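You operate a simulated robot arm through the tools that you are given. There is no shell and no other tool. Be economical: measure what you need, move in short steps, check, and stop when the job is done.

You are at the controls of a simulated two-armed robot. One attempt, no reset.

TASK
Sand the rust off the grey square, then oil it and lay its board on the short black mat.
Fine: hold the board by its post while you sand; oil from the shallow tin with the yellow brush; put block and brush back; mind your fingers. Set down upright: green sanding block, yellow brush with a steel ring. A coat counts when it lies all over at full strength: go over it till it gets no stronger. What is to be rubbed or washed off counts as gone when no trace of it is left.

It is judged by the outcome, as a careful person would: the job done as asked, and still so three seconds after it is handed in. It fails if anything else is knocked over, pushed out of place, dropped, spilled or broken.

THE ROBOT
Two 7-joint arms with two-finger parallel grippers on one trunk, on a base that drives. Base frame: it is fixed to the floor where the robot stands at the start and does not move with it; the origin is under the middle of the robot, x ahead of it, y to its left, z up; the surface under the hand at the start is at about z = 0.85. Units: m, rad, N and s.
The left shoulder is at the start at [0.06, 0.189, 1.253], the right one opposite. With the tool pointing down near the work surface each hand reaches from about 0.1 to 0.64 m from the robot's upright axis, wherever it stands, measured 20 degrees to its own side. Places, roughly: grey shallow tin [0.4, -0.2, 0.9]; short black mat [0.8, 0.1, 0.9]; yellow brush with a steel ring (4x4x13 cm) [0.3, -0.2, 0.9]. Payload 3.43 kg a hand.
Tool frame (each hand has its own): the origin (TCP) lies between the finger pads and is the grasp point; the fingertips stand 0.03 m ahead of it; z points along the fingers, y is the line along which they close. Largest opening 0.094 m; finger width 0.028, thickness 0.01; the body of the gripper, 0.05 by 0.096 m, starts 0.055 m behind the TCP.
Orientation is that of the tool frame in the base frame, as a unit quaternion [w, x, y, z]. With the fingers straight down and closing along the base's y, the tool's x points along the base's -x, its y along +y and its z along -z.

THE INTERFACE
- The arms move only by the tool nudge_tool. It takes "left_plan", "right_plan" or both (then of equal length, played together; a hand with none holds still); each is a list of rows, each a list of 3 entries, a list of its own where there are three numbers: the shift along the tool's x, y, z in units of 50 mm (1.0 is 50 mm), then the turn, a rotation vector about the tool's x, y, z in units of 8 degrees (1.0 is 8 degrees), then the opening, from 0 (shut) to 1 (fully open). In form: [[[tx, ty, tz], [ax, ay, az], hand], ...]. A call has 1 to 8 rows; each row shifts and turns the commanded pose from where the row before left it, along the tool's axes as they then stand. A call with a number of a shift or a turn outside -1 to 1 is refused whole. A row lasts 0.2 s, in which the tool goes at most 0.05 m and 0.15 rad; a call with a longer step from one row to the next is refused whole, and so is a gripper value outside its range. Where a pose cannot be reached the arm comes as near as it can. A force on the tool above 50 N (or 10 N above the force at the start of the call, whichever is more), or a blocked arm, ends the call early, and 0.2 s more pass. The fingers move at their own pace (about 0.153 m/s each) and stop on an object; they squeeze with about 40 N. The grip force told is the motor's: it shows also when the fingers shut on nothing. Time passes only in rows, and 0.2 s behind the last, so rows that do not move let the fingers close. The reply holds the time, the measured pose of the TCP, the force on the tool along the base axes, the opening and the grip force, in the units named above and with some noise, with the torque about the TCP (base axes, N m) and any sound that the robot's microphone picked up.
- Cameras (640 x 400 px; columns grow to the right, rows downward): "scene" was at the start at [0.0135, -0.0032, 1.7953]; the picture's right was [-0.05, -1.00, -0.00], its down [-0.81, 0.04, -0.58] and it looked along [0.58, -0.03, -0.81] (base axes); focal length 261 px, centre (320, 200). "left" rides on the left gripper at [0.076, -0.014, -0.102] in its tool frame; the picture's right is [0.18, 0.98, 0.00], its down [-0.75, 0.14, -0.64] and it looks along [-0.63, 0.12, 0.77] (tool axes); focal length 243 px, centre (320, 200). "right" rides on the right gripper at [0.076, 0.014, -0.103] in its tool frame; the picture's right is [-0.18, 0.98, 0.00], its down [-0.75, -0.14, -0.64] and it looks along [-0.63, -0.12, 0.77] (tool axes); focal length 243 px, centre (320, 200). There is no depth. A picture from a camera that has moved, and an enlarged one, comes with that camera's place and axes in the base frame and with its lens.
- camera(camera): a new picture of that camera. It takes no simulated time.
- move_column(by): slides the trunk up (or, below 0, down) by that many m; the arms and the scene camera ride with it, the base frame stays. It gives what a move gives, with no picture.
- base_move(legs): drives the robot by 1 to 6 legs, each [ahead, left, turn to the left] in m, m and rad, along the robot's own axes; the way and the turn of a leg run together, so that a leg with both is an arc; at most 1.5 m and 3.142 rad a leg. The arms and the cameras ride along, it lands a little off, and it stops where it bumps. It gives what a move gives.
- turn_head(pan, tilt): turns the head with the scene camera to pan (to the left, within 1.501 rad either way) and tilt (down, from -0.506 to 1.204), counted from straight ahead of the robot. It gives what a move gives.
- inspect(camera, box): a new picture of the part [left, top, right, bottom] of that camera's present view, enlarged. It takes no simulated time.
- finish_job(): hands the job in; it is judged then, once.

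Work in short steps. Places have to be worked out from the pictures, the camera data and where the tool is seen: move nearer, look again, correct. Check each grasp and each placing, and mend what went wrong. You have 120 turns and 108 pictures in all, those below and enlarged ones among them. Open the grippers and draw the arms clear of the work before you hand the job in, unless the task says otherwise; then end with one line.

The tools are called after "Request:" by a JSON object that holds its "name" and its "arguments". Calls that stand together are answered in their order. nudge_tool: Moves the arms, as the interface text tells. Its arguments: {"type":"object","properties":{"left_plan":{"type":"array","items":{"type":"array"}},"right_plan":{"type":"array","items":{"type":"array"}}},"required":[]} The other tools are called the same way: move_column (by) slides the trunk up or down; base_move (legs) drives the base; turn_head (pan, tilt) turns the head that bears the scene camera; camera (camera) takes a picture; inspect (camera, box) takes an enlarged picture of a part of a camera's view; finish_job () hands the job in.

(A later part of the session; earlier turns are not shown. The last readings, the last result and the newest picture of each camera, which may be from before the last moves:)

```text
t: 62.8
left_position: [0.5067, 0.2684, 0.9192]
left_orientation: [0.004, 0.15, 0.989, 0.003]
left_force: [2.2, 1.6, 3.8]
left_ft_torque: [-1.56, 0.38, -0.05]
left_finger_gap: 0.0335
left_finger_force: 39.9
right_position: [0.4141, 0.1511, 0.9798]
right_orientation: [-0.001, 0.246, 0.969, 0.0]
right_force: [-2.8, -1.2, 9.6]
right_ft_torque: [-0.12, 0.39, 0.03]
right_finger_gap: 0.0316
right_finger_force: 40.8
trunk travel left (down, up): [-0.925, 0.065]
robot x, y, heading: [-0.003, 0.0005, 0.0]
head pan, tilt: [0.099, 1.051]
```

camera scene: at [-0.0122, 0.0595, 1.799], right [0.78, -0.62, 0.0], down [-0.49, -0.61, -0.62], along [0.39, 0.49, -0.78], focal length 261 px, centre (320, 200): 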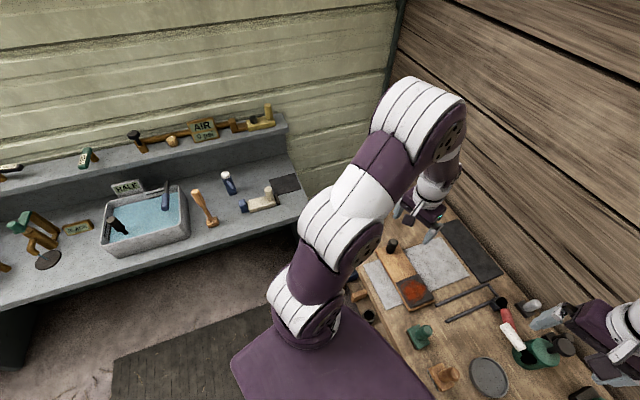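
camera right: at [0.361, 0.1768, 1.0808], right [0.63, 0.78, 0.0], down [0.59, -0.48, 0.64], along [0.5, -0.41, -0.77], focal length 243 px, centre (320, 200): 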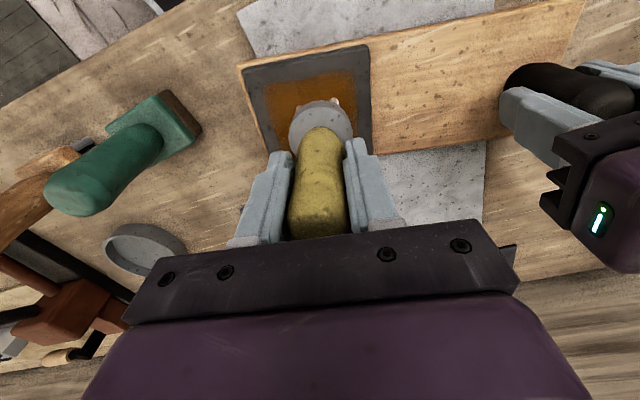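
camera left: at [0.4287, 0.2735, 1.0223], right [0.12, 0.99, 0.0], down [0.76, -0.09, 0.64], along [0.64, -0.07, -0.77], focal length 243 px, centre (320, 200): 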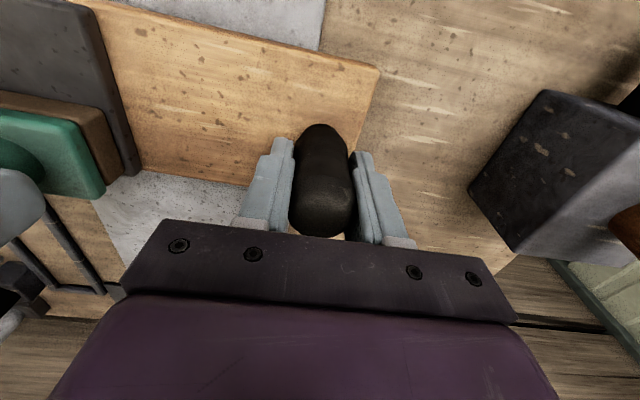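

10 N of contact. Stroke away from the post, lift back, and do the next line.

Request:
{"name": "nudge_tool", "arguments": {"right_plan": [[[0, -0.4, 0.006], [0, 0, 0], 0], [[0, -0.45, 0.006], [0, 0, 0], 0], [[0, 0, -0.12], [0, 0, 0], 0], [[-0.33, 0.82, 0], [0, 0, 0], 0], [[0, 0, 0.11], [0, 0, 0], 0], [[0, -0.4, 0.006], [0, 0, 0], 0], [[0, -0.45, 0.006], [0, 0, 0], 0]]}}

Request:
{"name": "nudge_tool", "arguments": {"right_plan": [[[0, 0, -0.12], [0, 0, 0], 0], [[-0.33, 0.82, 0], [0, 0, 0], 0], [[0, 0, 0.12], [0, 0, 0], 0], [[0, -0.4, 0.006], [0, 0, 0], 0], [[0, -0.45, 0.006], [0, 0, 0], 0]]}}

Request:
{"name": "nudge_tool", "arguments": {"right_plan": [[[0, 0, -0.8], [0, 0, 0], 0], [[0.9, 0, -0.3], [0, 0, 0], 0], [[0.9, -0.1, 0], [0, 0, 0], 0], [[0, 0, 0], [0, 0, 0], 0]]}}

Request:
{"name": "inspect", "arguments": {"camera": "right", "box": [320, 20, 520, 180]}}

```text
t: 64.3
left_position: [0.5061, 0.2696, 0.9184]
left_orientation: [0.005, 0.151, 0.989, 0.004]
left_force: [-3.5, -4.8, 9.0]
left_ft_torque: [-1.68, -0.25, 0.23]
left_finger_gap: 0.0331
left_finger_force: 40.3
right_position: [0.4093, 0.1067, 0.979]
right_orientation: [0.001, 0.247, 0.969, 0.002]
right_force: [4.7, 8.1, 11.1]
right_ft_torque: [0.6, -0.13, -0.16]
right_finger_gap: 0.0313
right_finger_force: 39.7
trunk travel left (down, up): [-0.925, 0.065]
robot x, y, heading: [-0.0012, 0.0022, -0.001]
head pan, tilt: [0.099, 1.051]
```

```text
t: 65.5
left_position: [0.5071, 0.2695, 0.9187]
left_orientation: [0.005, 0.15, 0.989, 0.004]
left_force: [-3.2, -7.6, 5.9]
left_ft_torque: [-1.93, -0.55, 0.36]
left_finger_gap: 0.0334
left_finger_force: 40.4
right_position: [0.4218, 0.0969, 0.9803]
right_orientation: [0.002, 0.245, 0.969, 0.001]
right_force: [6.1, 10.3, 17.0]
right_ft_torque: [0.91, -0.23, -0.15]
right_finger_gap: 0.0314
right_finger_force: 40.1
trunk travel left (down, up): [-0.925, 0.065]
robot x, y, heading: [0.0004, 0.0009, 0.001]
head pan, tilt: [0.099, 1.051]
```

```text
t: 66.5
left_position: [0.5072, 0.2697, 0.9199]
left_orientation: [0.005, 0.152, 0.988, 0.003]
left_force: [-0.9, 3.1, 8.4]
left_ft_torque: [-1.8, 0.53, -0.36]
left_finger_gap: 0.0336
left_finger_force: 39.8
right_position: [0.338, 0.1361, 1.032]
right_orientation: [0.0, 0.247, 0.969, 0.0]
right_force: [0.3, -0.3, -2.2]
right_ft_torque: [0.0, -0.01, 0.03]
right_finger_gap: 0.0314
right_finger_force: 40.3
trunk travel left (down, up): [-0.925, 0.065]
robot x, y, heading: [-0.0005, -0.0001, -0.004]
head pan, tilt: [0.099, 1.051]
```

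```text
2.50 times, centred on (420, 100) of right
camera zoom: at [0.2794, 0.1844, 1.1338], right [0.63, 0.78, 0.0], down [0.6, -0.48, 0.64], along [0.5, -0.41, -0.77], focal length 606 px, centre (70, 450)
```

zoom: 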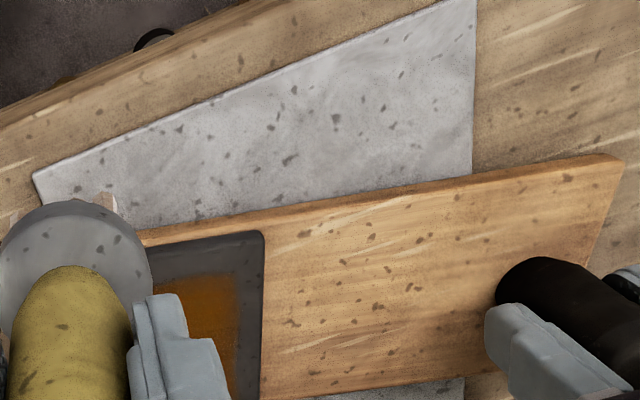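

Those strokes went smoothly. I move the hand aside to view the whole field.

Request:
{"name": "nudge_tool", "arguments": {"right_plan": [[[0, -0.6, -0.7], [0, 0, 0], 0], [[0, -0.9, -0.3], [0, 0, 0], 0], [[0, -0.9, 0], [0, 0, 0], 0], [[0, -0.5, 0], [0, 0, 0], 0], [[0, 0, 0], [0, 0, 0], 0]]}}

Request:
{"name": "inspect", "arguments": {"camera": "right", "box": [360, 20, 560, 180]}}

Request:
{"name": "inspect", "arguments": {"camera": "scene", "box": [270, 190, 330, 240]}}

```text
t: 67.8
left_position: [0.5066, 0.2701, 0.919]
left_orientation: [0.004, 0.151, 0.989, 0.003]
left_force: [0.5, 3.4, 8.3]
left_ft_torque: [-1.81, 0.45, -0.06]
left_finger_gap: 0.0333
left_finger_force: 40.2
right_position: [0.2702, 0.0076, 1.0815]
right_orientation: [0.0, 0.246, 0.969, -0.001]
right_force: [1.0, 0.0, -1.4]
right_ft_torque: [-0.01, 0.01, -0.01]
right_finger_gap: 0.0315
right_finger_force: 40.0
trunk travel left (down, up): [-0.925, 0.065]
robot x, y, heading: [-0.0022, -0.0036, -0.003]
head pan, tilt: [0.099, 1.051]
```

```text
2.50 times, centred on (460, 100) of right
camera zoom: at [0.2106, 0.0568, 1.184], right [0.63, 0.78, 0.0], down [0.59, -0.48, 0.64], along [0.5, -0.41, -0.77], focal length 606 px, centre (-30, 450)
```

zoom: 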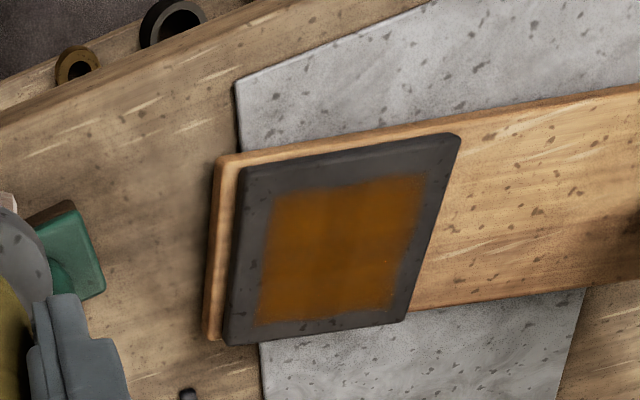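

```text
8.00 times, centred on (300, 215) of scene
camera zoom: at [0.0064, 0.0076, 1.7884], right [0.1, -1.0, 0.0], down [-0.86, -0.09, -0.5], along [0.49, 0.05, -0.87], focal length 2084 px, centre (480, 80)
```

zoom: 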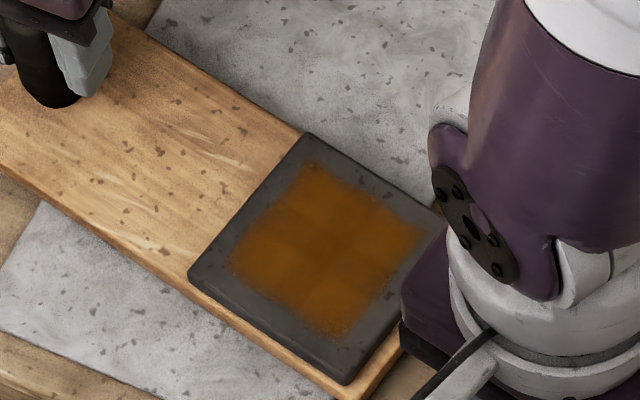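

The coat is close to even, corners perhaps slightly weaker. I take one more dip and give it a full pass reaching further out, to see whether it still gains strength.

Request:
{"name": "nudge_tool", "arguments": {"right_plan": [[[0, 0, -0.4], [0, 0, 0], 0], [[-0.745, -0.365, 0], [0, 0, 0], 0], [[-0.745, -0.365, 0], [0, 0, 0], 0], [[-0.745, -0.365, 0], [0, 0, 0], 0], [[-0.745, -0.365, 0], [0, 0, 0], 0], [[-0.745, -0.365, 0], [0, 0, 0], 0], [[-0.745, -0.365, 0], [0, 0, 0], 0], [[0, 0, 0], [0, 0, 0], 0]]}}

Request:
{"name": "nudge_tool", "arguments": {"right_plan": [[[0, 0, 0.9], [0, 0, 0], 0], [[0, 0, 0.9], [0, 0, 0], 0], [[0, 0, 0.9], [0, 0, 0], 0], [[0, 0, 0.2], [0, 0, 0], 0], [[0, 0, 0.06], [0, 0, 0], 0], [[0, 0, 0], [0, 0, 0], 0]]}}

```text
t: 69.5
left_position: [0.5071, 0.2688, 0.9191]
left_orientation: [0.005, 0.15, 0.989, 0.003]
left_force: [0.4, -0.5, 7.5]
left_ft_torque: [-1.53, 0.3, 0.02]
left_finger_gap: 0.0336
left_finger_force: 40.2
right_position: [0.415, -0.1973, 1.1022]
right_orientation: [0.0, 0.247, 0.969, -0.001]
right_force: [-0.2, -0.2, -1.5]
right_ft_torque: [0.0, 0.01, -0.03]
right_finger_gap: 0.0317
right_finger_force: 40.6
trunk travel left (down, up): [-0.925, 0.065]
robot x, y, heading: [-0.0008, -0.0006, -0.005]
head pan, tilt: [0.099, 1.051]
```

```text
t: 71.0
left_position: [0.506, 0.269, 0.9184]
left_orientation: [0.005, 0.15, 0.989, 0.004]
left_force: [-0.1, -2.5, 6.0]
left_ft_torque: [-1.53, 0.26, 0.11]
left_finger_gap: 0.0334
left_finger_force: 40.2
right_position: [0.4144, -0.196, 0.9548]
right_orientation: [0.001, 0.247, 0.969, 0.0]
right_force: [-1.3, 0.8, 2.4]
right_ft_torque: [0.18, 0.12, -0.02]
right_finger_gap: 0.0309
right_finger_force: 40.2
trunk travel left (down, up): [-0.925, 0.065]
robot x, y, heading: [0.0013, -0.0007, -0.003]
head pan, tilt: [0.099, 1.051]
```

Dipped. I lift and return to the near-left corner of the field.

Request:
{"name": "nudge_tool", "arguments": {"right_plan": [[[0, 0, -0.9], [0, 0, 0], 0], [[0, 0, -0.9], [0, 0, 0], 0], [[0.425, 0.79, 0], [0, 0, 0], 0], [[0.425, 0.79, 0], [0, 0, 0], 0], [[0.425, 0.79, 0], [0, 0, 0], 0], [[0.425, 0.79, 0], [0, 0, 0], 0], [[0.425, 0.79, 0], [0, 0, 0], 0], [[0.425, 0.79, 0], [0, 0, 0], 0]]}}

Request:
{"name": "nudge_tool", "arguments": {"right_plan": [[[0.425, 0.79, 0], [0, 0, 0], 0], [[0.425, 0.79, 0], [0, 0, 0], 0], [[0, 0, 0.8], [0, 0, 0], 0], [[0, 0, 0.4], [0, 0, 0], 0], [[0, 0, 0.05], [0, 0, 0], 0], [[0, 0, 0], [0, 0, 0], 0]]}}

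```text
t: 72.8
left_position: [0.5072, 0.2703, 0.9181]
left_orientation: [0.005, 0.152, 0.988, 0.004]
left_force: [-0.2, -0.4, 7.3]
left_ft_torque: [-1.73, 0.44, -0.02]
left_finger_gap: 0.0334
left_finger_force: 40.5
right_position: [0.4167, 0.0737, 1.0432]
right_orientation: [0.0, 0.248, 0.969, -0.002]
right_force: [0.0, 0.7, -0.7]
right_ft_torque: [-0.01, 0.03, -0.02]
right_finger_gap: 0.0315
right_finger_force: 40.0
trunk travel left (down, up): [-0.925, 0.065]
robot x, y, heading: [-0.0003, -0.0009, -0.003]
head pan, tilt: [0.099, 1.051]
```

```text
t: 74.2
left_position: [0.5073, 0.2701, 0.9191]
left_orientation: [0.005, 0.15, 0.989, 0.004]
left_force: [-0.2, 1.7, 6.9]
left_ft_torque: [-1.63, 0.39, -0.14]
left_finger_gap: 0.0332
left_finger_force: 40.0
right_position: [0.4161, 0.1629, 0.9805]
right_orientation: [-0.001, 0.246, 0.969, -0.001]
right_force: [0.4, -0.3, -1.6]
right_ft_torque: [0.01, -0.01, -0.02]
right_finger_gap: 0.0314
right_finger_force: 40.2
trunk travel left (down, up): [-0.925, 0.065]
robot x, y, heading: [-0.0031, -0.0017, -0.002]
head pan, tilt: [0.099, 1.051]
```

Request:
{"name": "nudge_tool", "arguments": {"right_plan": [[[0.06, 0, 0.035], [0, 0, 0], 0], [[0, 0, 0], [0, 0, 0], 0]]}}

```text
t: 74.8
left_position: [0.507, 0.2696, 0.9192]
left_orientation: [0.005, 0.15, 0.989, 0.004]
left_force: [-0.3, 1.4, 6.9]
left_ft_torque: [-1.66, 0.4, -0.15]
left_finger_gap: 0.0335
left_finger_force: 39.8
right_position: [0.4138, 0.1641, 0.9791]
right_orientation: [0.0, 0.246, 0.969, 0.0]
right_force: [-0.7, 0.5, -1.8]
right_ft_torque: [-0.02, 0.01, -0.02]
right_finger_gap: 0.0316
right_finger_force: 39.9
trunk travel left (down, up): [-0.925, 0.065]
robot x, y, heading: [0.0023, -0.0001, -0.005]
head pan, tilt: [0.099, 1.051]
```

Request:
{"name": "nudge_tool", "arguments": {"right_plan": [[[0, 0, 0.025], [0, 0, 0], 0], [[0, 0, 0], [0, 0, 0], 0]]}}

```text
t: 75.3
left_position: [0.5062, 0.2688, 0.9201]
left_orientation: [0.005, 0.15, 0.989, 0.004]
left_force: [3.6, 7.5, 0.7]
left_ft_torque: [-1.17, 0.34, -0.2]
left_finger_gap: 0.0335
left_finger_force: 39.8
right_position: [0.4153, 0.1637, 0.9796]
right_orientation: [0.0, 0.247, 0.969, 0.001]
right_force: [-2.6, -6.6, 17.4]
right_ft_torque: [-0.4, 0.44, 0.08]
right_finger_gap: 0.0315
right_finger_force: 40.2
trunk travel left (down, up): [-0.925, 0.065]
robot x, y, heading: [0.0007, 0.0001, -0.001]
head pan, tilt: [0.099, 1.051]
```

17 N of contact. Long strokes away from the post now, line by line.

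Request:
{"name": "nudge_tool", "arguments": {"right_plan": [[[0, -0.4, 0.003], [0, 0, 0], 0], [[0, -0.4, 0.003], [0, 0, 0], 0], [[0, -0.36, 0.003], [0, 0, 0], 0], [[0, 0, -0.12], [0, 0, 0], 0], [[-0.16, 0.58, 0], [0, 0, 0], 0], [[-0.16, 0.58, 0], [0, 0, 0], 0], [[0, 0, 0.111], [0, 0, 0], 0], [[0, -0.4, 0.003], [0, 0, 0], 0]]}}

Request:
{"name": "nudge_tool", "arguments": {"right_plan": [[[0, -0.4, 0.003], [0, 0, 0], 0], [[0, -0.36, 0.003], [0, 0, 0], 0], [[0, 0, -0.12], [0, 0, 0], 0], [[-0.16, 0.58, 0], [0, 0, 0], 0], [[-0.16, 0.58, 0], [0, 0, 0], 0], [[0, 0, 0.111], [0, 0, 0], 0], [[0, -0.4, 0.003], [0, 0, 0], 0], [[0, -0.4, 0.003], [0, 0, 0], 0]]}}

Request:
{"name": "nudge_tool", "arguments": {"right_plan": [[[0, -0.36, 0.003], [0, 0, 0], 0], [[0, 0, -0.12], [0, 0, 0], 0], [[-0.16, 0.58, 0], [0, 0, 0], 0], [[-0.16, 0.58, 0], [0, 0, 0], 0], [[0, 0, 0.111], [0, 0, 0], 0], [[0, -0.4, 0.003], [0, 0, 0], 0], [[0, -0.4, 0.003], [0, 0, 0], 0], [[0, -0.36, 0.003], [0, 0, 0], 0]]}}

```text
t: 77.2
left_position: [0.5059, 0.2693, 0.9188]
left_orientation: [0.004, 0.151, 0.989, 0.005]
left_force: [-2.0, -1.4, 5.0]
left_ft_torque: [-1.53, 0.44, -0.21]
left_finger_gap: 0.0334
left_finger_force: 39.9
right_position: [0.4197, 0.1398, 0.9799]
right_orientation: [0.001, 0.246, 0.969, 0.0]
right_force: [0.0, 1.4, 2.2]
right_ft_torque: [0.25, 0.01, -0.01]
right_finger_gap: 0.0312
right_finger_force: 40.2
trunk travel left (down, up): [-0.925, 0.065]
robot x, y, heading: [0.0011, -0.0033, -0.001]
head pan, tilt: [0.099, 1.051]
```

```text
t: 79.0
left_position: [0.5066, 0.2697, 0.9178]
left_orientation: [0.005, 0.15, 0.989, 0.004]
left_force: [-1.3, -2.9, 4.5]
left_ft_torque: [-1.42, 0.64, -0.08]
left_finger_gap: 0.0332
left_finger_force: 39.6
right_position: [0.4246, 0.1136, 0.9789]
right_orientation: [0.0, 0.245, 0.969, 0.0]
right_force: [0.5, 3.4, 4.2]
right_ft_torque: [0.38, -0.03, -0.06]
right_finger_gap: 0.0315
right_finger_force: 40.3
trunk travel left (down, up): [-0.925, 0.065]
robot x, y, heading: [-0.001, 0.0007, -0.003]
head pan, tilt: [0.099, 1.051]
```

```text
t: 80.8
left_position: [0.507, 0.2684, 0.9194]
left_orientation: [0.004, 0.15, 0.989, 0.004]
left_force: [-0.8, -3.2, 4.4]
left_ft_torque: [-1.35, 0.49, 0.0]
left_finger_gap: 0.0333
left_finger_force: 40.4
right_position: [0.4287, 0.0899, 0.9794]
right_orientation: [0.0, 0.245, 0.969, 0.001]
right_force: [1.5, 3.7, 6.4]
right_ft_torque: [0.46, -0.12, -0.1]
right_finger_gap: 0.0313
right_finger_force: 39.9
trunk travel left (down, up): [-0.925, 0.065]
robot x, y, heading: [-0.0023, -0.0004, -0.004]
head pan, tilt: [0.099, 1.051]
```

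Contact held throughout. I lift and move to the same viewing spot to compare strength.

Request:
{"name": "nudge_tool", "arguments": {"right_plan": [[[0, 0, -0.9], [0, 0, 0], 0], [[0, 0, -0.9], [0, 0, 0], 0], [[0, 0, -0.3], [0, 0, 0], 0], [[0.51, -0.73, 0], [0, 0, 0], 0], [[0.51, -0.73, 0], [0, 0, 0], 0], [[0.51, -0.73, 0], [0, 0, 0], 0], [[0.51, -0.73, 0], [0, 0, 0], 0], [[0, 0, 0], [0, 0, 0], 0]]}}

Request:
{"name": "inspect", "arguments": {"camera": "right", "box": [360, 20, 560, 180]}}

Request:
{"name": "inspect", "arguments": {"camera": "scene", "box": [270, 190, 330, 240]}}

```text
t: 82.5
left_position: [0.5065, 0.2697, 0.919]
left_orientation: [0.004, 0.151, 0.988, 0.004]
left_force: [-0.5, 0.5, 8.9]
left_ft_torque: [-1.89, 0.47, -0.15]
left_finger_gap: 0.0333
left_finger_force: 40.0
right_position: [0.2685, 0.0115, 1.0824]
right_orientation: [0.001, 0.247, 0.969, 0.0]
right_force: [0.3, -0.4, -1.6]
right_ft_torque: [0.0, -0.03, 0.02]
right_finger_gap: 0.0313
right_finger_force: 40.1
trunk travel left (down, up): [-0.925, 0.065]
robot x, y, heading: [0.0008, 0.0019, 0.0]
head pan, tilt: [0.099, 1.051]
```

```text
2.50 times, centred on (460, 100) of right
camera zoom: at [0.2093, 0.0608, 1.1846], right [0.63, 0.78, 0.0], down [0.59, -0.48, 0.64], along [0.5, -0.41, -0.77], focal length 606 px, centre (-30, 450)
```

zoom: 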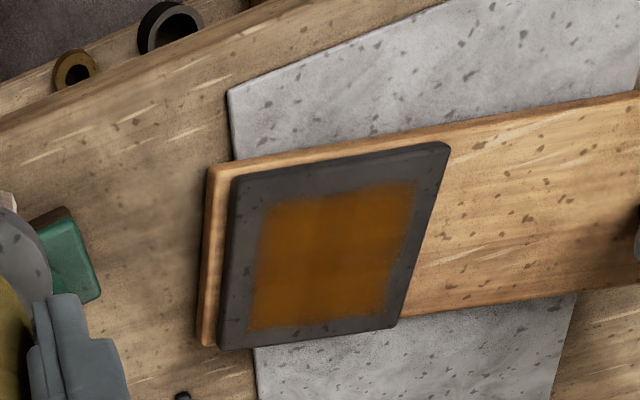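

```text
8.00 times, centred on (300, 215) of scene
camera zoom: at [0.0067, 0.0073, 1.7884], right [0.1, -1.0, 0.0], down [-0.86, -0.08, -0.5], along [0.49, 0.05, -0.87], focal length 2084 px, centre (480, 80)
```

zoom: 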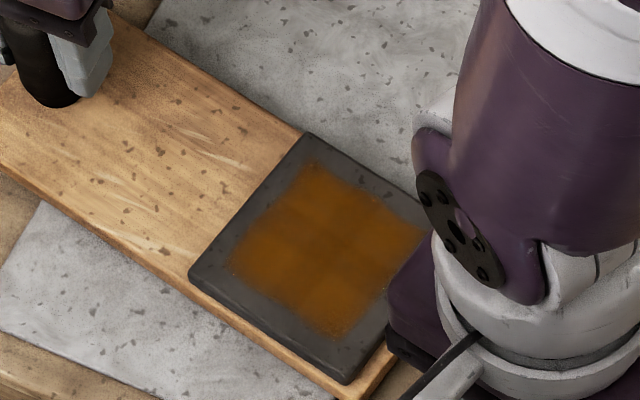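

The picture is unchanged from before the pass, so the coat is at full strength. I take the brush back to its home, turning the hand back to the earlier angle.

Request:
{"name": "nudge_tool", "arguments": {"right_plan": [[[0, 0, -0.4], [0, 0, -0.7], 0], [[0, 0, 0], [0, 0, -0.7], 0], [[-0.262, -0.844, 0], [0, 0, 0], 0], [[-0.262, -0.844, 0], [0, 0, 0], 0], [[-0.262, -0.844, 0], [0, 0, 0], 0], [[-0.262, -0.844, 0], [0, 0, 0], 0], [[-0.262, -0.844, 0], [0, 0, 0], 0], [[0, 0, 0], [0, 0, 0], 0]]}}

Request:
{"name": "camera", "arguments": {"camera": "right"}}

```text
t: 84.3
left_position: [0.5068, 0.2684, 0.9182]
left_orientation: [0.004, 0.15, 0.989, 0.002]
left_force: [0.4, -2.3, 6.7]
left_ft_torque: [-1.87, 0.35, 0.16]
left_finger_gap: 0.0331
left_finger_force: 39.8
right_position: [0.2675, -0.209, 1.1042]
right_orientation: [0.0, 0.15, 0.989, -0.001]
right_force: [0.2, -0.7, -1.3]
right_ft_torque: [-0.02, 0.01, 0.03]
right_finger_gap: 0.0318
right_finger_force: 39.9
trunk travel left (down, up): [-0.925, 0.065]
robot x, y, heading: [0.0001, 0.0011, -0.001]
head pan, tilt: [0.099, 1.051]
```

```text
51 pictures are left
camera right: at [0.1992, -0.1726, 1.2061], right [0.47, 0.88, 0.0], down [0.68, -0.36, 0.64], along [0.57, -0.3, -0.77], focal length 243 px, centre (320, 200)
```

right: 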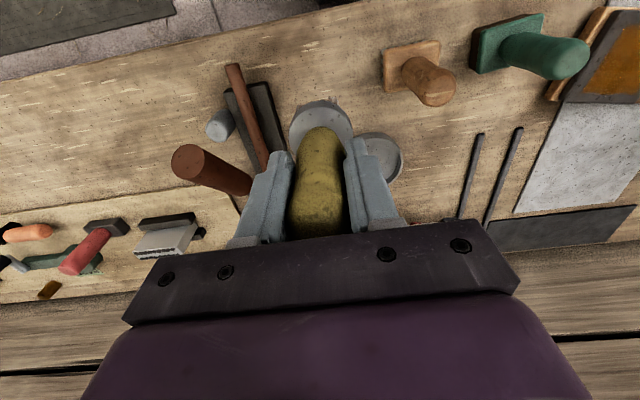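

The brush is over its home place, which is free. I lower it to just above the table.

Request:
{"name": "nudge_tool", "arguments": {"right_plan": [[[-0.01, -0.01, 0.9], [0, 0, 0], 0], [[0, 0, 0.9], [0, 0, 0], 0], [[0, 0, 0.9], [0, 0, 0], 0], [[0, 0, 0.4], [0, 0, 0], 0], [[0, 0, 0.05], [0, 0, 0], 0], [[0, 0, 0], [0, 0, 0], 0]]}}

```text
t: 85.8
left_position: [0.5067, 0.2684, 0.9188]
left_orientation: [0.004, 0.15, 0.989, 0.003]
left_force: [-0.1, -2.2, 5.9]
left_ft_torque: [-1.52, 0.29, 0.09]
left_finger_gap: 0.0334
left_finger_force: 39.9
right_position: [0.2687, -0.2108, 0.9463]
right_orientation: [-0.001, 0.151, 0.989, 0.001]
right_force: [-0.8, 0.9, 4.1]
right_ft_torque: [0.1, 0.2, -0.01]
right_finger_gap: 0.0317
right_finger_force: 39.7
trunk travel left (down, up): [-0.925, 0.065]
robot x, y, heading: [-0.0019, 0.004, -0.003]
head pan, tilt: [0.099, 1.051]
```

It touches the table. I release, lift straight up and check it stands.

Request:
{"name": "nudge_tool", "arguments": {"right_plan": [[[0, 0, 0.01], [0, 0, 0], 0], [[0, 0, 0], [0, 0, 0], 0.75], [[0, 0, 0], [0, 0, 0], 0.75], [[0, 0, -0.5], [0, 0, 0], 0.75], [[0, 0, -0.9], [0, 0, 0], 0.75], [[0, 0, -0.9], [0, 0, 0], 0.75], [[0, 0, -0.9], [0, 0, 0], 0.75], [[0, 0, 0], [0, 0, 0], 0.75]]}}

Request:
{"name": "camera", "arguments": {"camera": "right"}}

```text
t: 87.5
left_position: [0.5073, 0.2702, 0.9193]
left_orientation: [0.004, 0.151, 0.988, 0.004]
left_force: [-0.8, 0.8, 7.4]
left_ft_torque: [-1.66, 0.4, -0.31]
left_finger_gap: 0.0331
left_finger_force: 39.8
right_position: [0.2697, -0.2108, 1.1074]
right_orientation: [0.0, 0.151, 0.989, 0.0]
right_force: [-0.1, 0.3, -1.1]
right_ft_torque: [0.04, -0.02, 0.02]
right_finger_gap: 0.0707
right_finger_force: 0.1
trunk travel left (down, up): [-0.925, 0.065]
robot x, y, heading: [0.0041, -0.0046, -0.005]
head pan, tilt: [0.099, 1.051]
```

```text
50 pictures are left
camera right: at [0.2019, -0.1726, 1.2094], right [0.47, 0.88, 0.0], down [0.68, -0.36, 0.64], along [0.57, -0.3, -0.77], focal length 243 px, centre (320, 200)
```

right: 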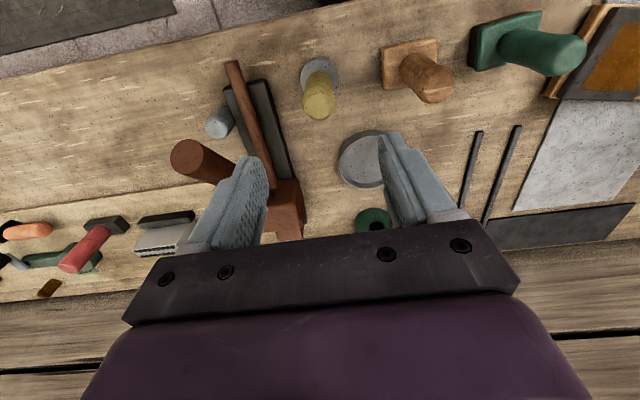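

The brush stands upright at its home. Now the mat: I raise the right hand and look at the mat and board from above.

Request:
{"name": "nudge_tool", "arguments": {"right_plan": [[[0.3, -0.3, -0.9], [0, 0, 0], 0.75], [[0.3, -0.3, -0.9], [0, 0, 0], 0.75], [[0, 0, 0], [0, 0, 0], 0.75]]}}

Request:
{"name": "inspect", "arguments": {"camera": "scene", "box": [220, 110, 380, 210]}}

```text
t: 88.3
left_position: [0.5074, 0.2689, 0.9196]
left_orientation: [0.005, 0.152, 0.988, 0.003]
left_force: [-0.4, 2.1, 7.0]
left_ft_torque: [-1.66, 0.42, -0.27]
left_finger_gap: 0.0333
left_finger_force: 40.3
right_position: [0.2317, -0.2297, 1.1971]
right_orientation: [-0.001, 0.151, 0.989, -0.001]
right_force: [-0.2, -0.2, -0.2]
right_ft_torque: [-0.02, 0.0, -0.01]
right_finger_gap: 0.0705
right_finger_force: 0.2
trunk travel left (down, up): [-0.925, 0.065]
robot x, y, heading: [-0.0014, -0.0008, -0.005]
head pan, tilt: [0.099, 1.051]
```

```text
4.00 times, centred on (300, 160) of scene
camera zoom: at [0.0066, 0.0072, 1.7884], right [0.1, -1.0, 0.0], down [-0.86, -0.09, -0.5], along [0.49, 0.05, -0.87], focal length 1042 px, centre (400, 360)
```

zoom: 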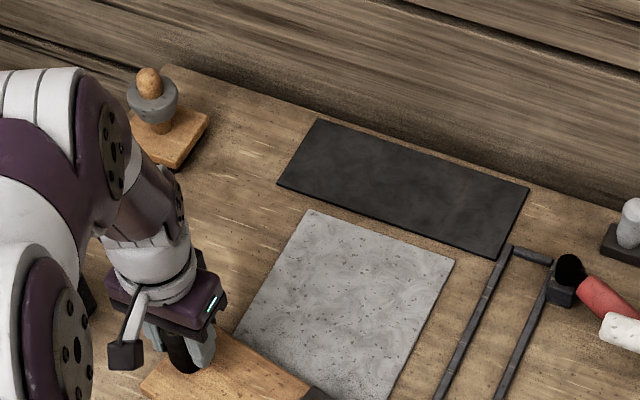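

The mat is about 0.267 × 0.107 m, turned 17°, centre ≈[0.761, 0.082]; the post must go to about [0.79, 0.18], beyond reach from here. I look at what lies under the bench front before driving.

Request:
{"name": "turn_head", "arguments": {"pan": 0.35, "tilt": 1.2}}

Request:
{"name": "camera", "arguments": {"camera": "scene"}}

Request:
{"name": "inspect", "arguments": {"camera": "scene", "box": [200, 180, 440, 330]}}

```text
t: 89.1
left_position: [0.5073, 0.2697, 0.9198]
left_orientation: [0.004, 0.151, 0.989, 0.002]
left_force: [-0.1, 1.6, 7.9]
left_ft_torque: [-1.59, 0.37, -0.11]
left_finger_gap: 0.0334
left_finger_force: 40.1
right_position: [0.232, -0.2292, 1.1968]
right_orientation: [0.0, 0.152, 0.988, -0.001]
right_force: [-0.3, 0.0, 0.4]
right_ft_torque: [0.01, -0.01, 0.0]
right_finger_gap: 0.0703
right_finger_force: 0.0
trunk travel left (down, up): [-0.925, 0.065]
robot x, y, heading: [0.0022, -0.0003, -0.01]
head pan, tilt: [0.351, 1.201]
```

```text
48 pictures are left
camera scene: at [-0.0071, 0.02, 1.7792], right [0.34, -0.94, 0.0], down [-0.88, -0.32, -0.36], along [0.34, 0.12, -0.93], focal length 261 px, centre (320, 200)
```

scene: 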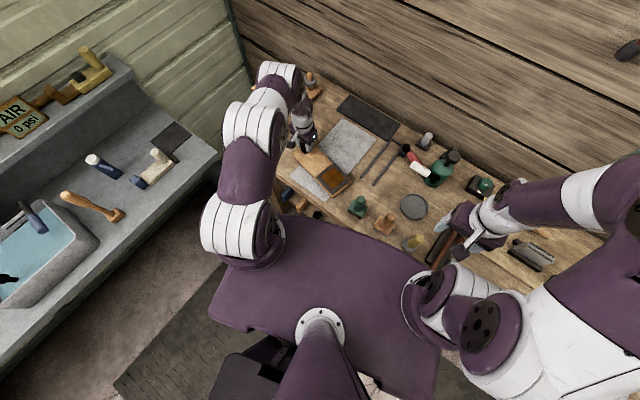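

```text
2.67 times, centred on (320, 255) of scene
camera zoom: at [-0.0071, 0.02, 1.7792], right [0.34, -0.94, 0.0], down [-0.88, -0.32, -0.36], along [0.34, 0.12, -0.93], focal length 695 px, centre (320, 53)
```

zoom: 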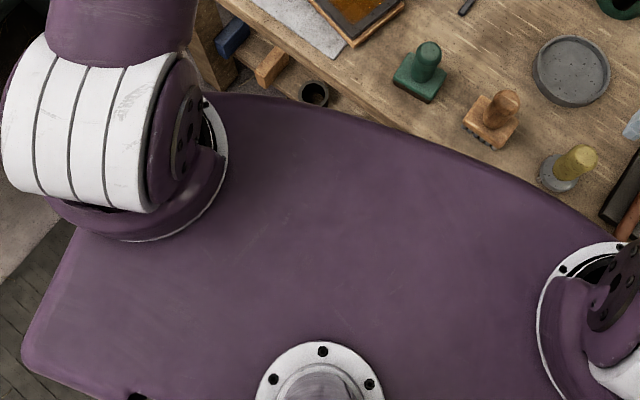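

The bench is open underneath, with items set well back. I release the post, raise the left hand clear, and raise the trunk so the torso passes safely over the bench front.

Request:
{"name": "nudge_tool", "arguments": {"left_plan": [[[0, 0, 0], [0, 0, 0], 0.6], [[0, 0, 0], [0, 0, 0], 0.6], [[0, 0, -0.5], [0, 0, 0], 0.6], [[0, 0, -0.9], [0, 0, 0], 0.6], [[0, 0, -0.9], [0, 0, 0], 0.6], [[0, 0, -0.9], [0, 0, 0], 0.6], [[0, 0, 0], [0, 0, 0], 0.6]]}}

Request:
{"name": "move_column", "arguments": {"by": 0.06}}

Request:
{"name": "base_move", "arguments": {"legs": [[0.05, 0, 0]]}}

```text
t: 90.7
left_position: [0.5064, 0.269, 1.0783]
left_orientation: [0.004, 0.151, 0.988, 0.003]
left_force: [0.9, -0.5, -0.5]
left_ft_torque: [-0.01, 0.05, 0.02]
left_finger_gap: 0.0564
left_finger_force: 0.1
right_position: [0.2338, -0.2285, 1.1965]
right_orientation: [-0.001, 0.152, 0.988, 0.0]
right_force: [-1.3, 0.4, -0.6]
right_ft_torque: [0.0, 0.02, -0.02]
right_finger_gap: 0.0705
right_finger_force: 0.0
trunk travel left (down, up): [-0.925, 0.065]
robot x, y, heading: [-0.0028, 0.0033, -0.002]
head pan, tilt: [0.351, 1.201]
```

```text
t: 91.7
left_position: [0.5063, 0.2703, 1.1381]
left_orientation: [0.005, 0.15, 0.989, 0.004]
left_force: [-0.6, -0.6, 0.4]
left_ft_torque: [-0.05, 0.02, 0.01]
left_finger_gap: 0.0565
left_finger_force: 0.1
right_position: [0.2327, -0.2292, 1.2567]
right_orientation: [-0.001, 0.152, 0.988, -0.001]
right_force: [0.4, -0.6, -0.5]
right_ft_torque: [0.01, 0.0, 0.02]
right_finger_gap: 0.0704
right_finger_force: 0.1
trunk travel left (down, up): [-0.985, 0.005]
robot x, y, heading: [-0.0021, -0.0003, -0.002]
head pan, tilt: [0.351, 1.201]
```

```text
t: 92.7
left_position: [0.5482, 0.27, 1.1421]
left_orientation: [0.008, 0.15, 0.989, 0.004]
left_force: [-1.3, 0.2, 0.5]
left_ft_torque: [0.01, -0.06, 0.01]
left_finger_gap: 0.0563
left_finger_force: 0.1
right_position: [0.2735, -0.2295, 1.2585]
right_orientation: [0.003, 0.151, 0.989, 0.0]
right_force: [0.0, 0.6, -0.8]
right_ft_torque: [0.02, -0.09, 0.02]
right_finger_gap: 0.0707
right_finger_force: 0.0
trunk travel left (down, up): [-0.985, 0.005]
robot x, y, heading: [0.0503, -0.0003, -0.004]
head pan, tilt: [0.351, 1.201]
```

It moved 5 cm without a bump. Another 5 cm, and I check.

Request:
{"name": "base_move", "arguments": {"legs": [[0.05, 0, 0]]}}

Request:
{"name": "camera", "arguments": {"camera": "scene"}}

```text
t: 93.5
left_position: [0.5672, 0.2644, 1.1373]
left_orientation: [0.004, 0.157, 0.988, 0.004]
left_force: [-0.1, -0.9, -0.4]
left_ft_torque: [0.0, 0.01, 0.03]
left_finger_gap: 0.0566
left_finger_force: 0.1
right_position: [0.2884, -0.231, 1.2562]
right_orientation: [-0.002, 0.157, 0.988, 0.001]
right_force: [0.1, 0.7, 0.2]
right_ft_torque: [-0.01, 0.05, -0.01]
right_finger_gap: 0.0703
right_finger_force: 0.1
trunk travel left (down, up): [-0.985, 0.005]
robot x, y, heading: [0.0595, 0.0016, -0.011]
head pan, tilt: [0.351, 1.201]
stopped in leg 1: the robot was blocked; the commanded pose is now the measured one
```

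```text
46 pictures are left
camera scene: at [0.0528, 0.0209, 1.8392], right [0.33, -0.94, 0.0], down [-0.88, -0.31, -0.36], along [0.34, 0.12, -0.93], focal length 261 px, centre (320, 200)
```

scene: 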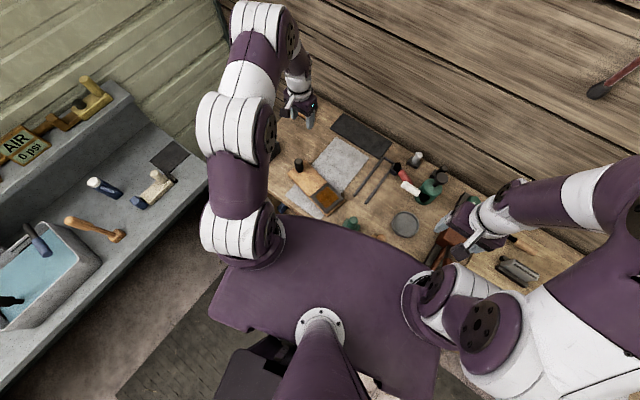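

It was blocked at x≈0.06: probably its right front against the bench edge, which runs 17° askew. I back off slightly, turn square to the bench, and see whether that gains room.

Request:
{"name": "base_move", "arguments": {"legs": [[-0.03, 0, 0], [0, 0, -0.28]]}}

Request:
{"name": "base_move", "arguments": {"legs": [[0.04, 0, 0]]}}

```text
t: 95.2
left_position: [0.588, 0.1157, 1.1387]
left_orientation: [0.004, 0.293, 0.956, 0.003]
left_force: [-0.2, 0.1, 0.1]
left_ft_torque: [-0.01, 0.0, 0.0]
left_finger_gap: 0.0567
left_finger_force: 0.1
right_position: [0.1816, -0.2823, 1.2566]
right_orientation: [0.0, 0.294, 0.956, 0.001]
right_force: [-1.5, 0.3, -0.6]
right_ft_torque: [-0.01, -0.04, 0.01]
right_finger_gap: 0.0705
right_finger_force: 0.0
trunk travel left (down, up): [-0.985, 0.005]
robot x, y, heading: [0.0284, 0.0001, -0.292]
head pan, tilt: [0.351, 1.201]
```

```text
t: 96.1
left_position: [0.6209, 0.1057, 1.1424]
left_orientation: [0.008, 0.293, 0.956, 0.003]
left_force: [-0.1, 0.3, 0.7]
left_ft_torque: [0.03, -0.06, -0.04]
left_finger_gap: 0.0564
left_finger_force: 0.1
right_position: [0.2143, -0.2926, 1.2576]
right_orientation: [0.003, 0.293, 0.956, 0.0]
right_force: [-0.6, 0.7, -0.8]
right_ft_torque: [-0.04, -0.08, 0.01]
right_finger_gap: 0.0704
right_finger_force: 0.1
trunk travel left (down, up): [-0.985, 0.005]
robot x, y, heading: [0.0646, -0.01, -0.296]
head pan, tilt: [0.351, 1.201]
```

No bump this time. I sidestep left along the bench by 0.1 m and edge ahead 4 cm more.

Request:
{"name": "base_move", "arguments": {"legs": [[0, 0.1, 0]]}}

Request:
{"name": "base_move", "arguments": {"legs": [[0.04, 0, 0]]}}

Request:
{"name": "turn_head", "arguments": {"pan": 0.1, "tilt": 1.1}}

Request:
{"name": "camera", "arguments": {"camera": "scene"}}

```text
t: 97.2
left_position: [0.6558, 0.1969, 1.1395]
left_orientation: [0.004, 0.294, 0.956, 0.004]
left_force: [0.0, -0.2, -0.5]
left_ft_torque: [0.05, 0.0, 0.01]
left_finger_gap: 0.0566
left_finger_force: 0.1
right_position: [0.2501, -0.202, 1.2562]
right_orientation: [0.0, 0.293, 0.956, 0.001]
right_force: [0.2, -0.4, 0.5]
right_ft_torque: [0.0, -0.01, -0.02]
right_finger_gap: 0.0704
right_finger_force: 0.1
trunk travel left (down, up): [-0.985, 0.005]
robot x, y, heading: [0.0944, 0.0857, -0.296]
head pan, tilt: [0.351, 1.201]
```

```text
t: 98.2
left_position: [0.6818, 0.1946, 1.1389]
left_orientation: [0.005, 0.293, 0.956, 0.002]
left_force: [0.1, 0.1, 0.2]
left_ft_torque: [0.0, -0.02, 0.04]
left_finger_gap: 0.0564
left_finger_force: 0.1
right_position: [0.2728, -0.2044, 1.2579]
right_orientation: [-0.001, 0.293, 0.956, -0.001]
right_force: [0.4, -0.1, 0.2]
right_ft_torque: [0.0, -0.02, 0.01]
right_finger_gap: 0.0707
right_finger_force: 0.0
trunk travel left (down, up): [-0.985, 0.005]
robot x, y, heading: [0.1218, 0.0767, -0.297]
head pan, tilt: [0.351, 1.201]
stopped in leg 1: the robot was blocked; the commanded pose is now the measured one
```

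```text
t: 98.9
left_position: [0.6864, 0.1909, 1.1366]
left_orientation: [0.003, 0.293, 0.956, 0.003]
left_force: [0.5, -0.5, -1.1]
left_ft_torque: [0.0, 0.02, -0.01]
left_finger_gap: 0.0564
left_finger_force: 0.0
right_position: [0.2806, -0.2081, 1.256]
right_orientation: [-0.003, 0.293, 0.956, 0.001]
right_force: [-0.1, 0.4, 0.4]
right_ft_torque: [0.01, 0.03, 0.01]
right_finger_gap: 0.0707
right_finger_force: 0.2
trunk travel left (down, up): [-0.985, 0.005]
robot x, y, heading: [0.1175, 0.0797, -0.295]
head pan, tilt: [0.099, 1.1]
```

```text
45 pictures are left
camera scene: at [0.1312, 0.0832, 1.8451], right [-0.19, -0.98, 0.0], down [-0.88, 0.17, -0.45], along [0.44, -0.09, -0.89], focal length 261 px, centre (320, 200)
```

scene: 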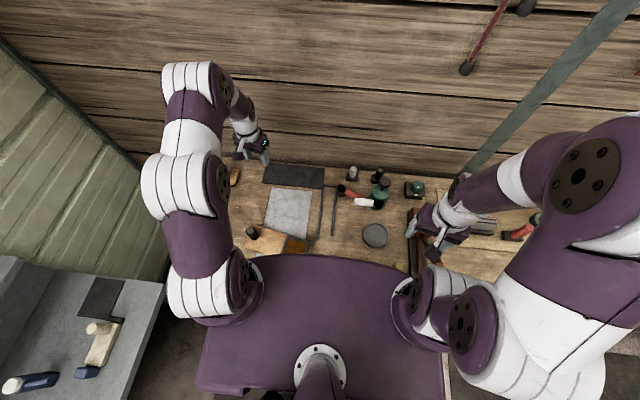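

Now square to the bench at robot (0.12, 0.08), blocked ahead. I lower the trunk back by 6 cm and test whether the left hand can reach over the post's target point [0.79, 0.18] before picking anything up.

Request:
{"name": "move_column", "arguments": {"by": -0.06}}

Request:
{"name": "nudge_tool", "arguments": {"left_plan": [[[-0.617, 0.327, 0.2], [0, 0, 0], 0.6], [[-0.617, 0.327, 0.2], [0, 0, 0], 0.6], [[-0.617, 0.327, 0.2], [0, 0, 0], 0.6], [[0, 0, 0.3], [0, 0, -1], 0.6], [[0, 0, 0.3], [0, 0, -1], 0.6], [[0, 0, 0.3], [0, 0, -0.13], 0.6], [[0, 0, 0.3], [0, 0, 0], 0.6], [[0, 0, 0], [0, 0, 0], 0.6]]}}

Request:
{"name": "camera", "arguments": {"camera": "left"}}

```text
t: 99.9
left_position: [0.6843, 0.192, 1.078]
left_orientation: [0.004, 0.294, 0.956, 0.002]
left_force: [0.1, 1.0, 0.6]
left_ft_torque: [0.01, -0.02, -0.03]
left_finger_gap: 0.0564
left_finger_force: 0.0
right_position: [0.2777, -0.2072, 1.1965]
right_orientation: [-0.002, 0.293, 0.956, -0.001]
right_force: [0.1, 0.0, -0.5]
right_ft_torque: [-0.01, -0.02, 0.01]
right_finger_gap: 0.0706
right_finger_force: 0.2
trunk travel left (down, up): [-0.925, 0.065]
robot x, y, heading: [0.118, 0.0746, -0.293]
head pan, tilt: [0.099, 1.1]
```

```text
t: 101.7
left_position: [0.7895, 0.1809, 0.9883]
left_orientation: [0.004, 0.148, 0.989, 0.003]
left_force: [-0.6, -0.4, -0.3]
left_ft_torque: [0.01, -0.01, 0.0]
left_finger_gap: 0.0564
left_finger_force: 0.0
right_position: [0.2779, -0.2066, 1.196]
right_orientation: [-0.002, 0.293, 0.956, 0.0]
right_force: [0.2, -0.1, 0.2]
right_ft_torque: [-0.01, 0.0, 0.0]
right_finger_gap: 0.0704
right_finger_force: 0.0
trunk travel left (down, up): [-0.925, 0.065]
robot x, y, heading: [0.1228, 0.0801, -0.288]
head pan, tilt: [0.099, 1.1]
```

```text
44 pictures are left
camera left: at [0.7115, 0.1888, 1.0909], right [0.11, 0.99, 0.0], down [0.76, -0.09, 0.65], along [0.64, -0.07, -0.76], focal length 243 px, centre (320, 200)
```

left: 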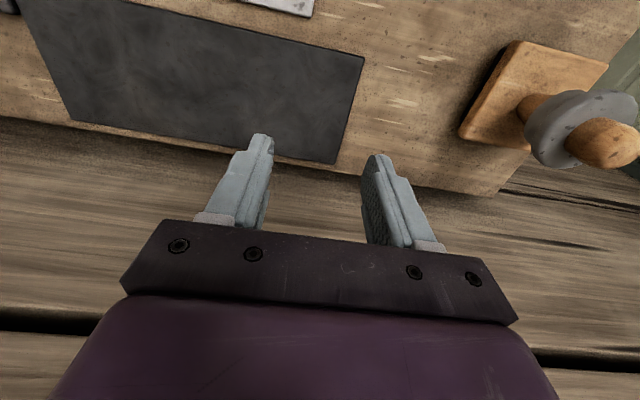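

The hand reaches the point fully. From this view the mat's left end has its middle at about [0.808, 0.206], so the post should go to about [0.799, 0.178]. I go back to the board's post.

Request:
{"name": "nudge_tool", "arguments": {"left_plan": [[[0, 0, -0.9], [0, 0, 0], 0.6], [[0.85, 0, 0], [0, 0, 0], 0.6], [[0.85, 0, 0], [0, 0, 0], 0.6], [[0.85, 0, 0], [0, 0, 0], 0.6], [[0.85, 0, 0], [0, 0, 0.4], 0.6], [[0.85, 0, 0], [0, 0, 0.4], 0.6], [[0.85, 0, 0], [0, 0, 0.4], 0.6], [[0.8, 0, 0], [0, 0, 0.2], 0.6]]}}

Request:
{"name": "camera", "arguments": {"camera": "left"}}

```text
t: 103.5
left_position: [0.5124, 0.2809, 1.0306]
left_orientation: [0.004, 0.245, 0.969, 0.002]
left_force: [-0.4, 0.0, -0.5]
left_ft_torque: [-0.05, -0.03, -0.01]
left_finger_gap: 0.0565
left_finger_force: 0.1
right_position: [0.278, -0.2078, 1.197]
right_orientation: [-0.001, 0.293, 0.956, -0.001]
right_force: [-0.4, -0.1, 0.4]
right_ft_torque: [-0.02, -0.03, -0.03]
right_finger_gap: 0.0704
right_finger_force: 0.1
trunk travel left (down, up): [-0.925, 0.065]
robot x, y, heading: [0.1258, 0.0806, -0.299]
head pan, tilt: [0.099, 1.1]
```

```text
43 pictures are left
camera left: at [0.4366, 0.3039, 1.1334], right [0.31, 0.95, 0.01], down [0.72, -0.24, 0.65], along [0.62, -0.19, -0.76], focal length 243 px, centre (320, 200)
```

left: 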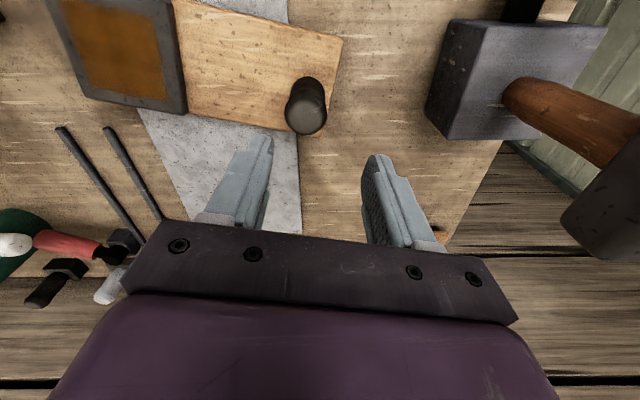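

I zoom in to measure the post and the board's end edges from here.

Request:
{"name": "inspect", "arguments": {"camera": "left", "box": [160, 0, 400, 150]}}

```text
2.67 times, centred on (280, 75) of left
camera zoom: at [0.4366, 0.3039, 1.1334], right [0.31, 0.95, 0.01], down [0.72, -0.24, 0.65], along [0.62, -0.19, -0.76], focal length 647 px, centre (427, 533)
```

zoom: 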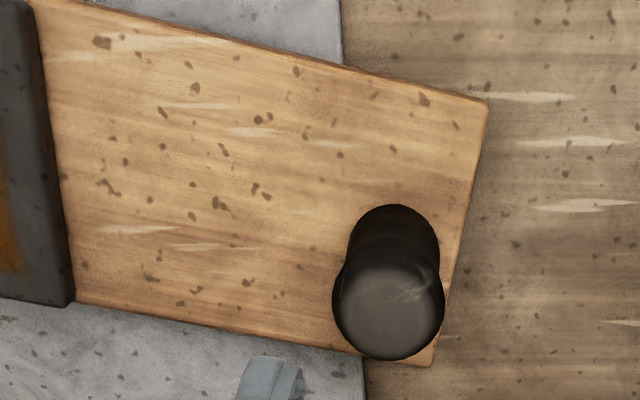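

Post at [0.506, 0.271], centred on the board's width and about 2.3 cm from its end; board yaw 29°. I align, lower and grip it.

Request:
{"name": "nudge_tool", "arguments": {"left_plan": [[[0.02, -0.235, 0], [0.04, 0.05, 0.1], 0.6], [[0, 0, 0.8], [0, 0, 0], 0.6], [[0, 0, 0.8], [0, 0, 0], 0.6], [[0, 0, 0.65], [0, 0, 0], 0.6], [[0, 0, 0], [0, 0, 0], 0.6], [[0, 0, 0], [0, 0, 0], 0], [[0, 0, 0], [0, 0, 0], 0], [[0, 0, 0], [0, 0, 0], 0]]}}

Request:
{"name": "camera", "arguments": {"camera": "left"}}

```text
t: 105.3
left_position: [0.5051, 0.2688, 0.9186]
left_orientation: [-0.001, 0.251, 0.968, 0.001]
left_force: [-0.3, 0.5, 0.0]
left_ft_torque: [0.24, -0.15, -0.02]
left_finger_gap: 0.0332
left_finger_force: 39.8
right_position: [0.2786, -0.2082, 1.1966]
right_orientation: [-0.002, 0.293, 0.956, 0.0]
right_force: [0.3, 0.4, 1.2]
right_ft_torque: [0.01, -0.03, 0.02]
right_finger_gap: 0.0703
right_finger_force: 0.1
trunk travel left (down, up): [-0.925, 0.065]
robot x, y, heading: [0.1204, 0.0788, -0.291]
head pan, tilt: [0.099, 1.1]
```

```text
41 pictures are left
camera left: at [0.4324, 0.2941, 1.0218], right [0.32, 0.95, 0.0], down [0.73, -0.24, 0.64], along [0.61, -0.2, -0.77], focal length 243 px, centre (320, 200)
```

left: 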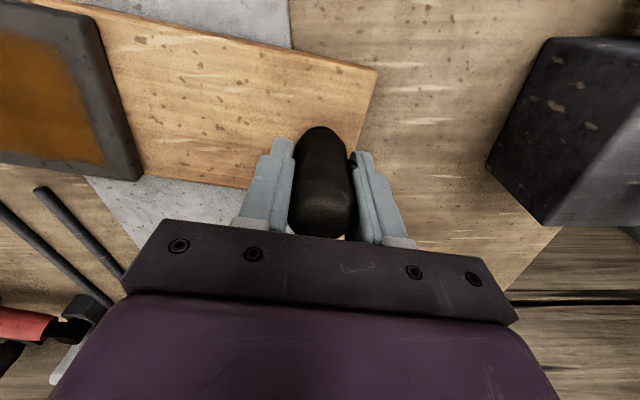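

The post is gripped cleanly. I lift the board a few centimetres and check that it hangs level.

Request:
{"name": "nudge_tool", "arguments": {"left_plan": [[[0, 0, -0.3], [0, 0, 0], 0], [[0, 0, -0.6], [0, 0, 0], 0], [[0, 0, -0.6], [0, 0, 0], 0], [[0, 0, 0], [0, 0, 0], 0]]}}

Request:
{"name": "camera", "arguments": {"camera": "left"}}

Request:
{"name": "camera", "arguments": {"camera": "scene"}}

```text
t: 106.3
left_position: [0.5056, 0.2704, 0.9931]
left_orientation: [-0.001, 0.251, 0.968, 0.001]
left_force: [-0.2, -0.6, -3.2]
left_ft_torque: [0.32, -0.17, 0.06]
left_finger_gap: 0.0336
left_finger_force: 40.3
right_position: [0.279, -0.2073, 1.197]
right_orientation: [-0.002, 0.293, 0.956, -0.001]
right_force: [-0.3, -0.1, 0.0]
right_ft_torque: [0.0, 0.03, -0.01]
right_finger_gap: 0.0704
right_finger_force: 0.2
trunk travel left (down, up): [-0.925, 0.065]
robot x, y, heading: [0.1225, 0.0807, -0.295]
head pan, tilt: [0.099, 1.1]
```

```text
40 pictures are left
camera left: at [0.432, 0.2944, 1.0969], right [0.32, 0.95, 0.0], down [0.73, -0.24, 0.64], along [0.61, -0.2, -0.77], focal length 243 px, centre (320, 200)
```

left: 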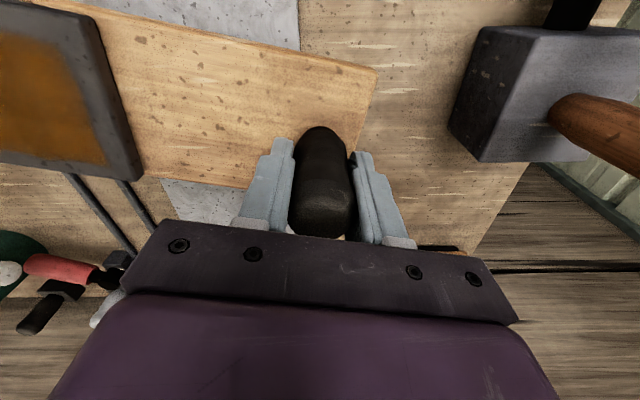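

```text
39 pictures are left
camera scene: at [0.1292, 0.085, 1.7851], right [-0.19, -0.98, 0.0], down [-0.87, 0.17, -0.45], along [0.45, -0.09, -0.89], focal length 261 px, centre (320, 200)
```

scene: 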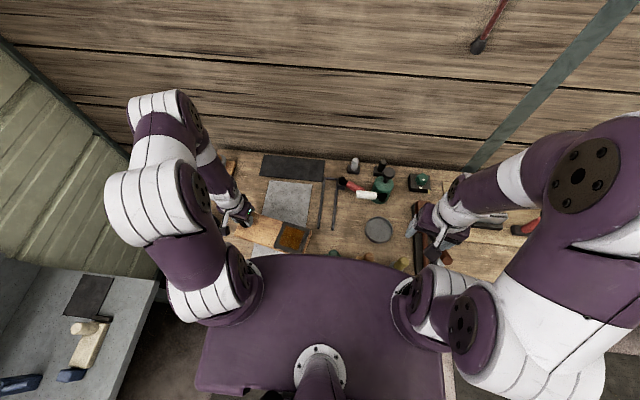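

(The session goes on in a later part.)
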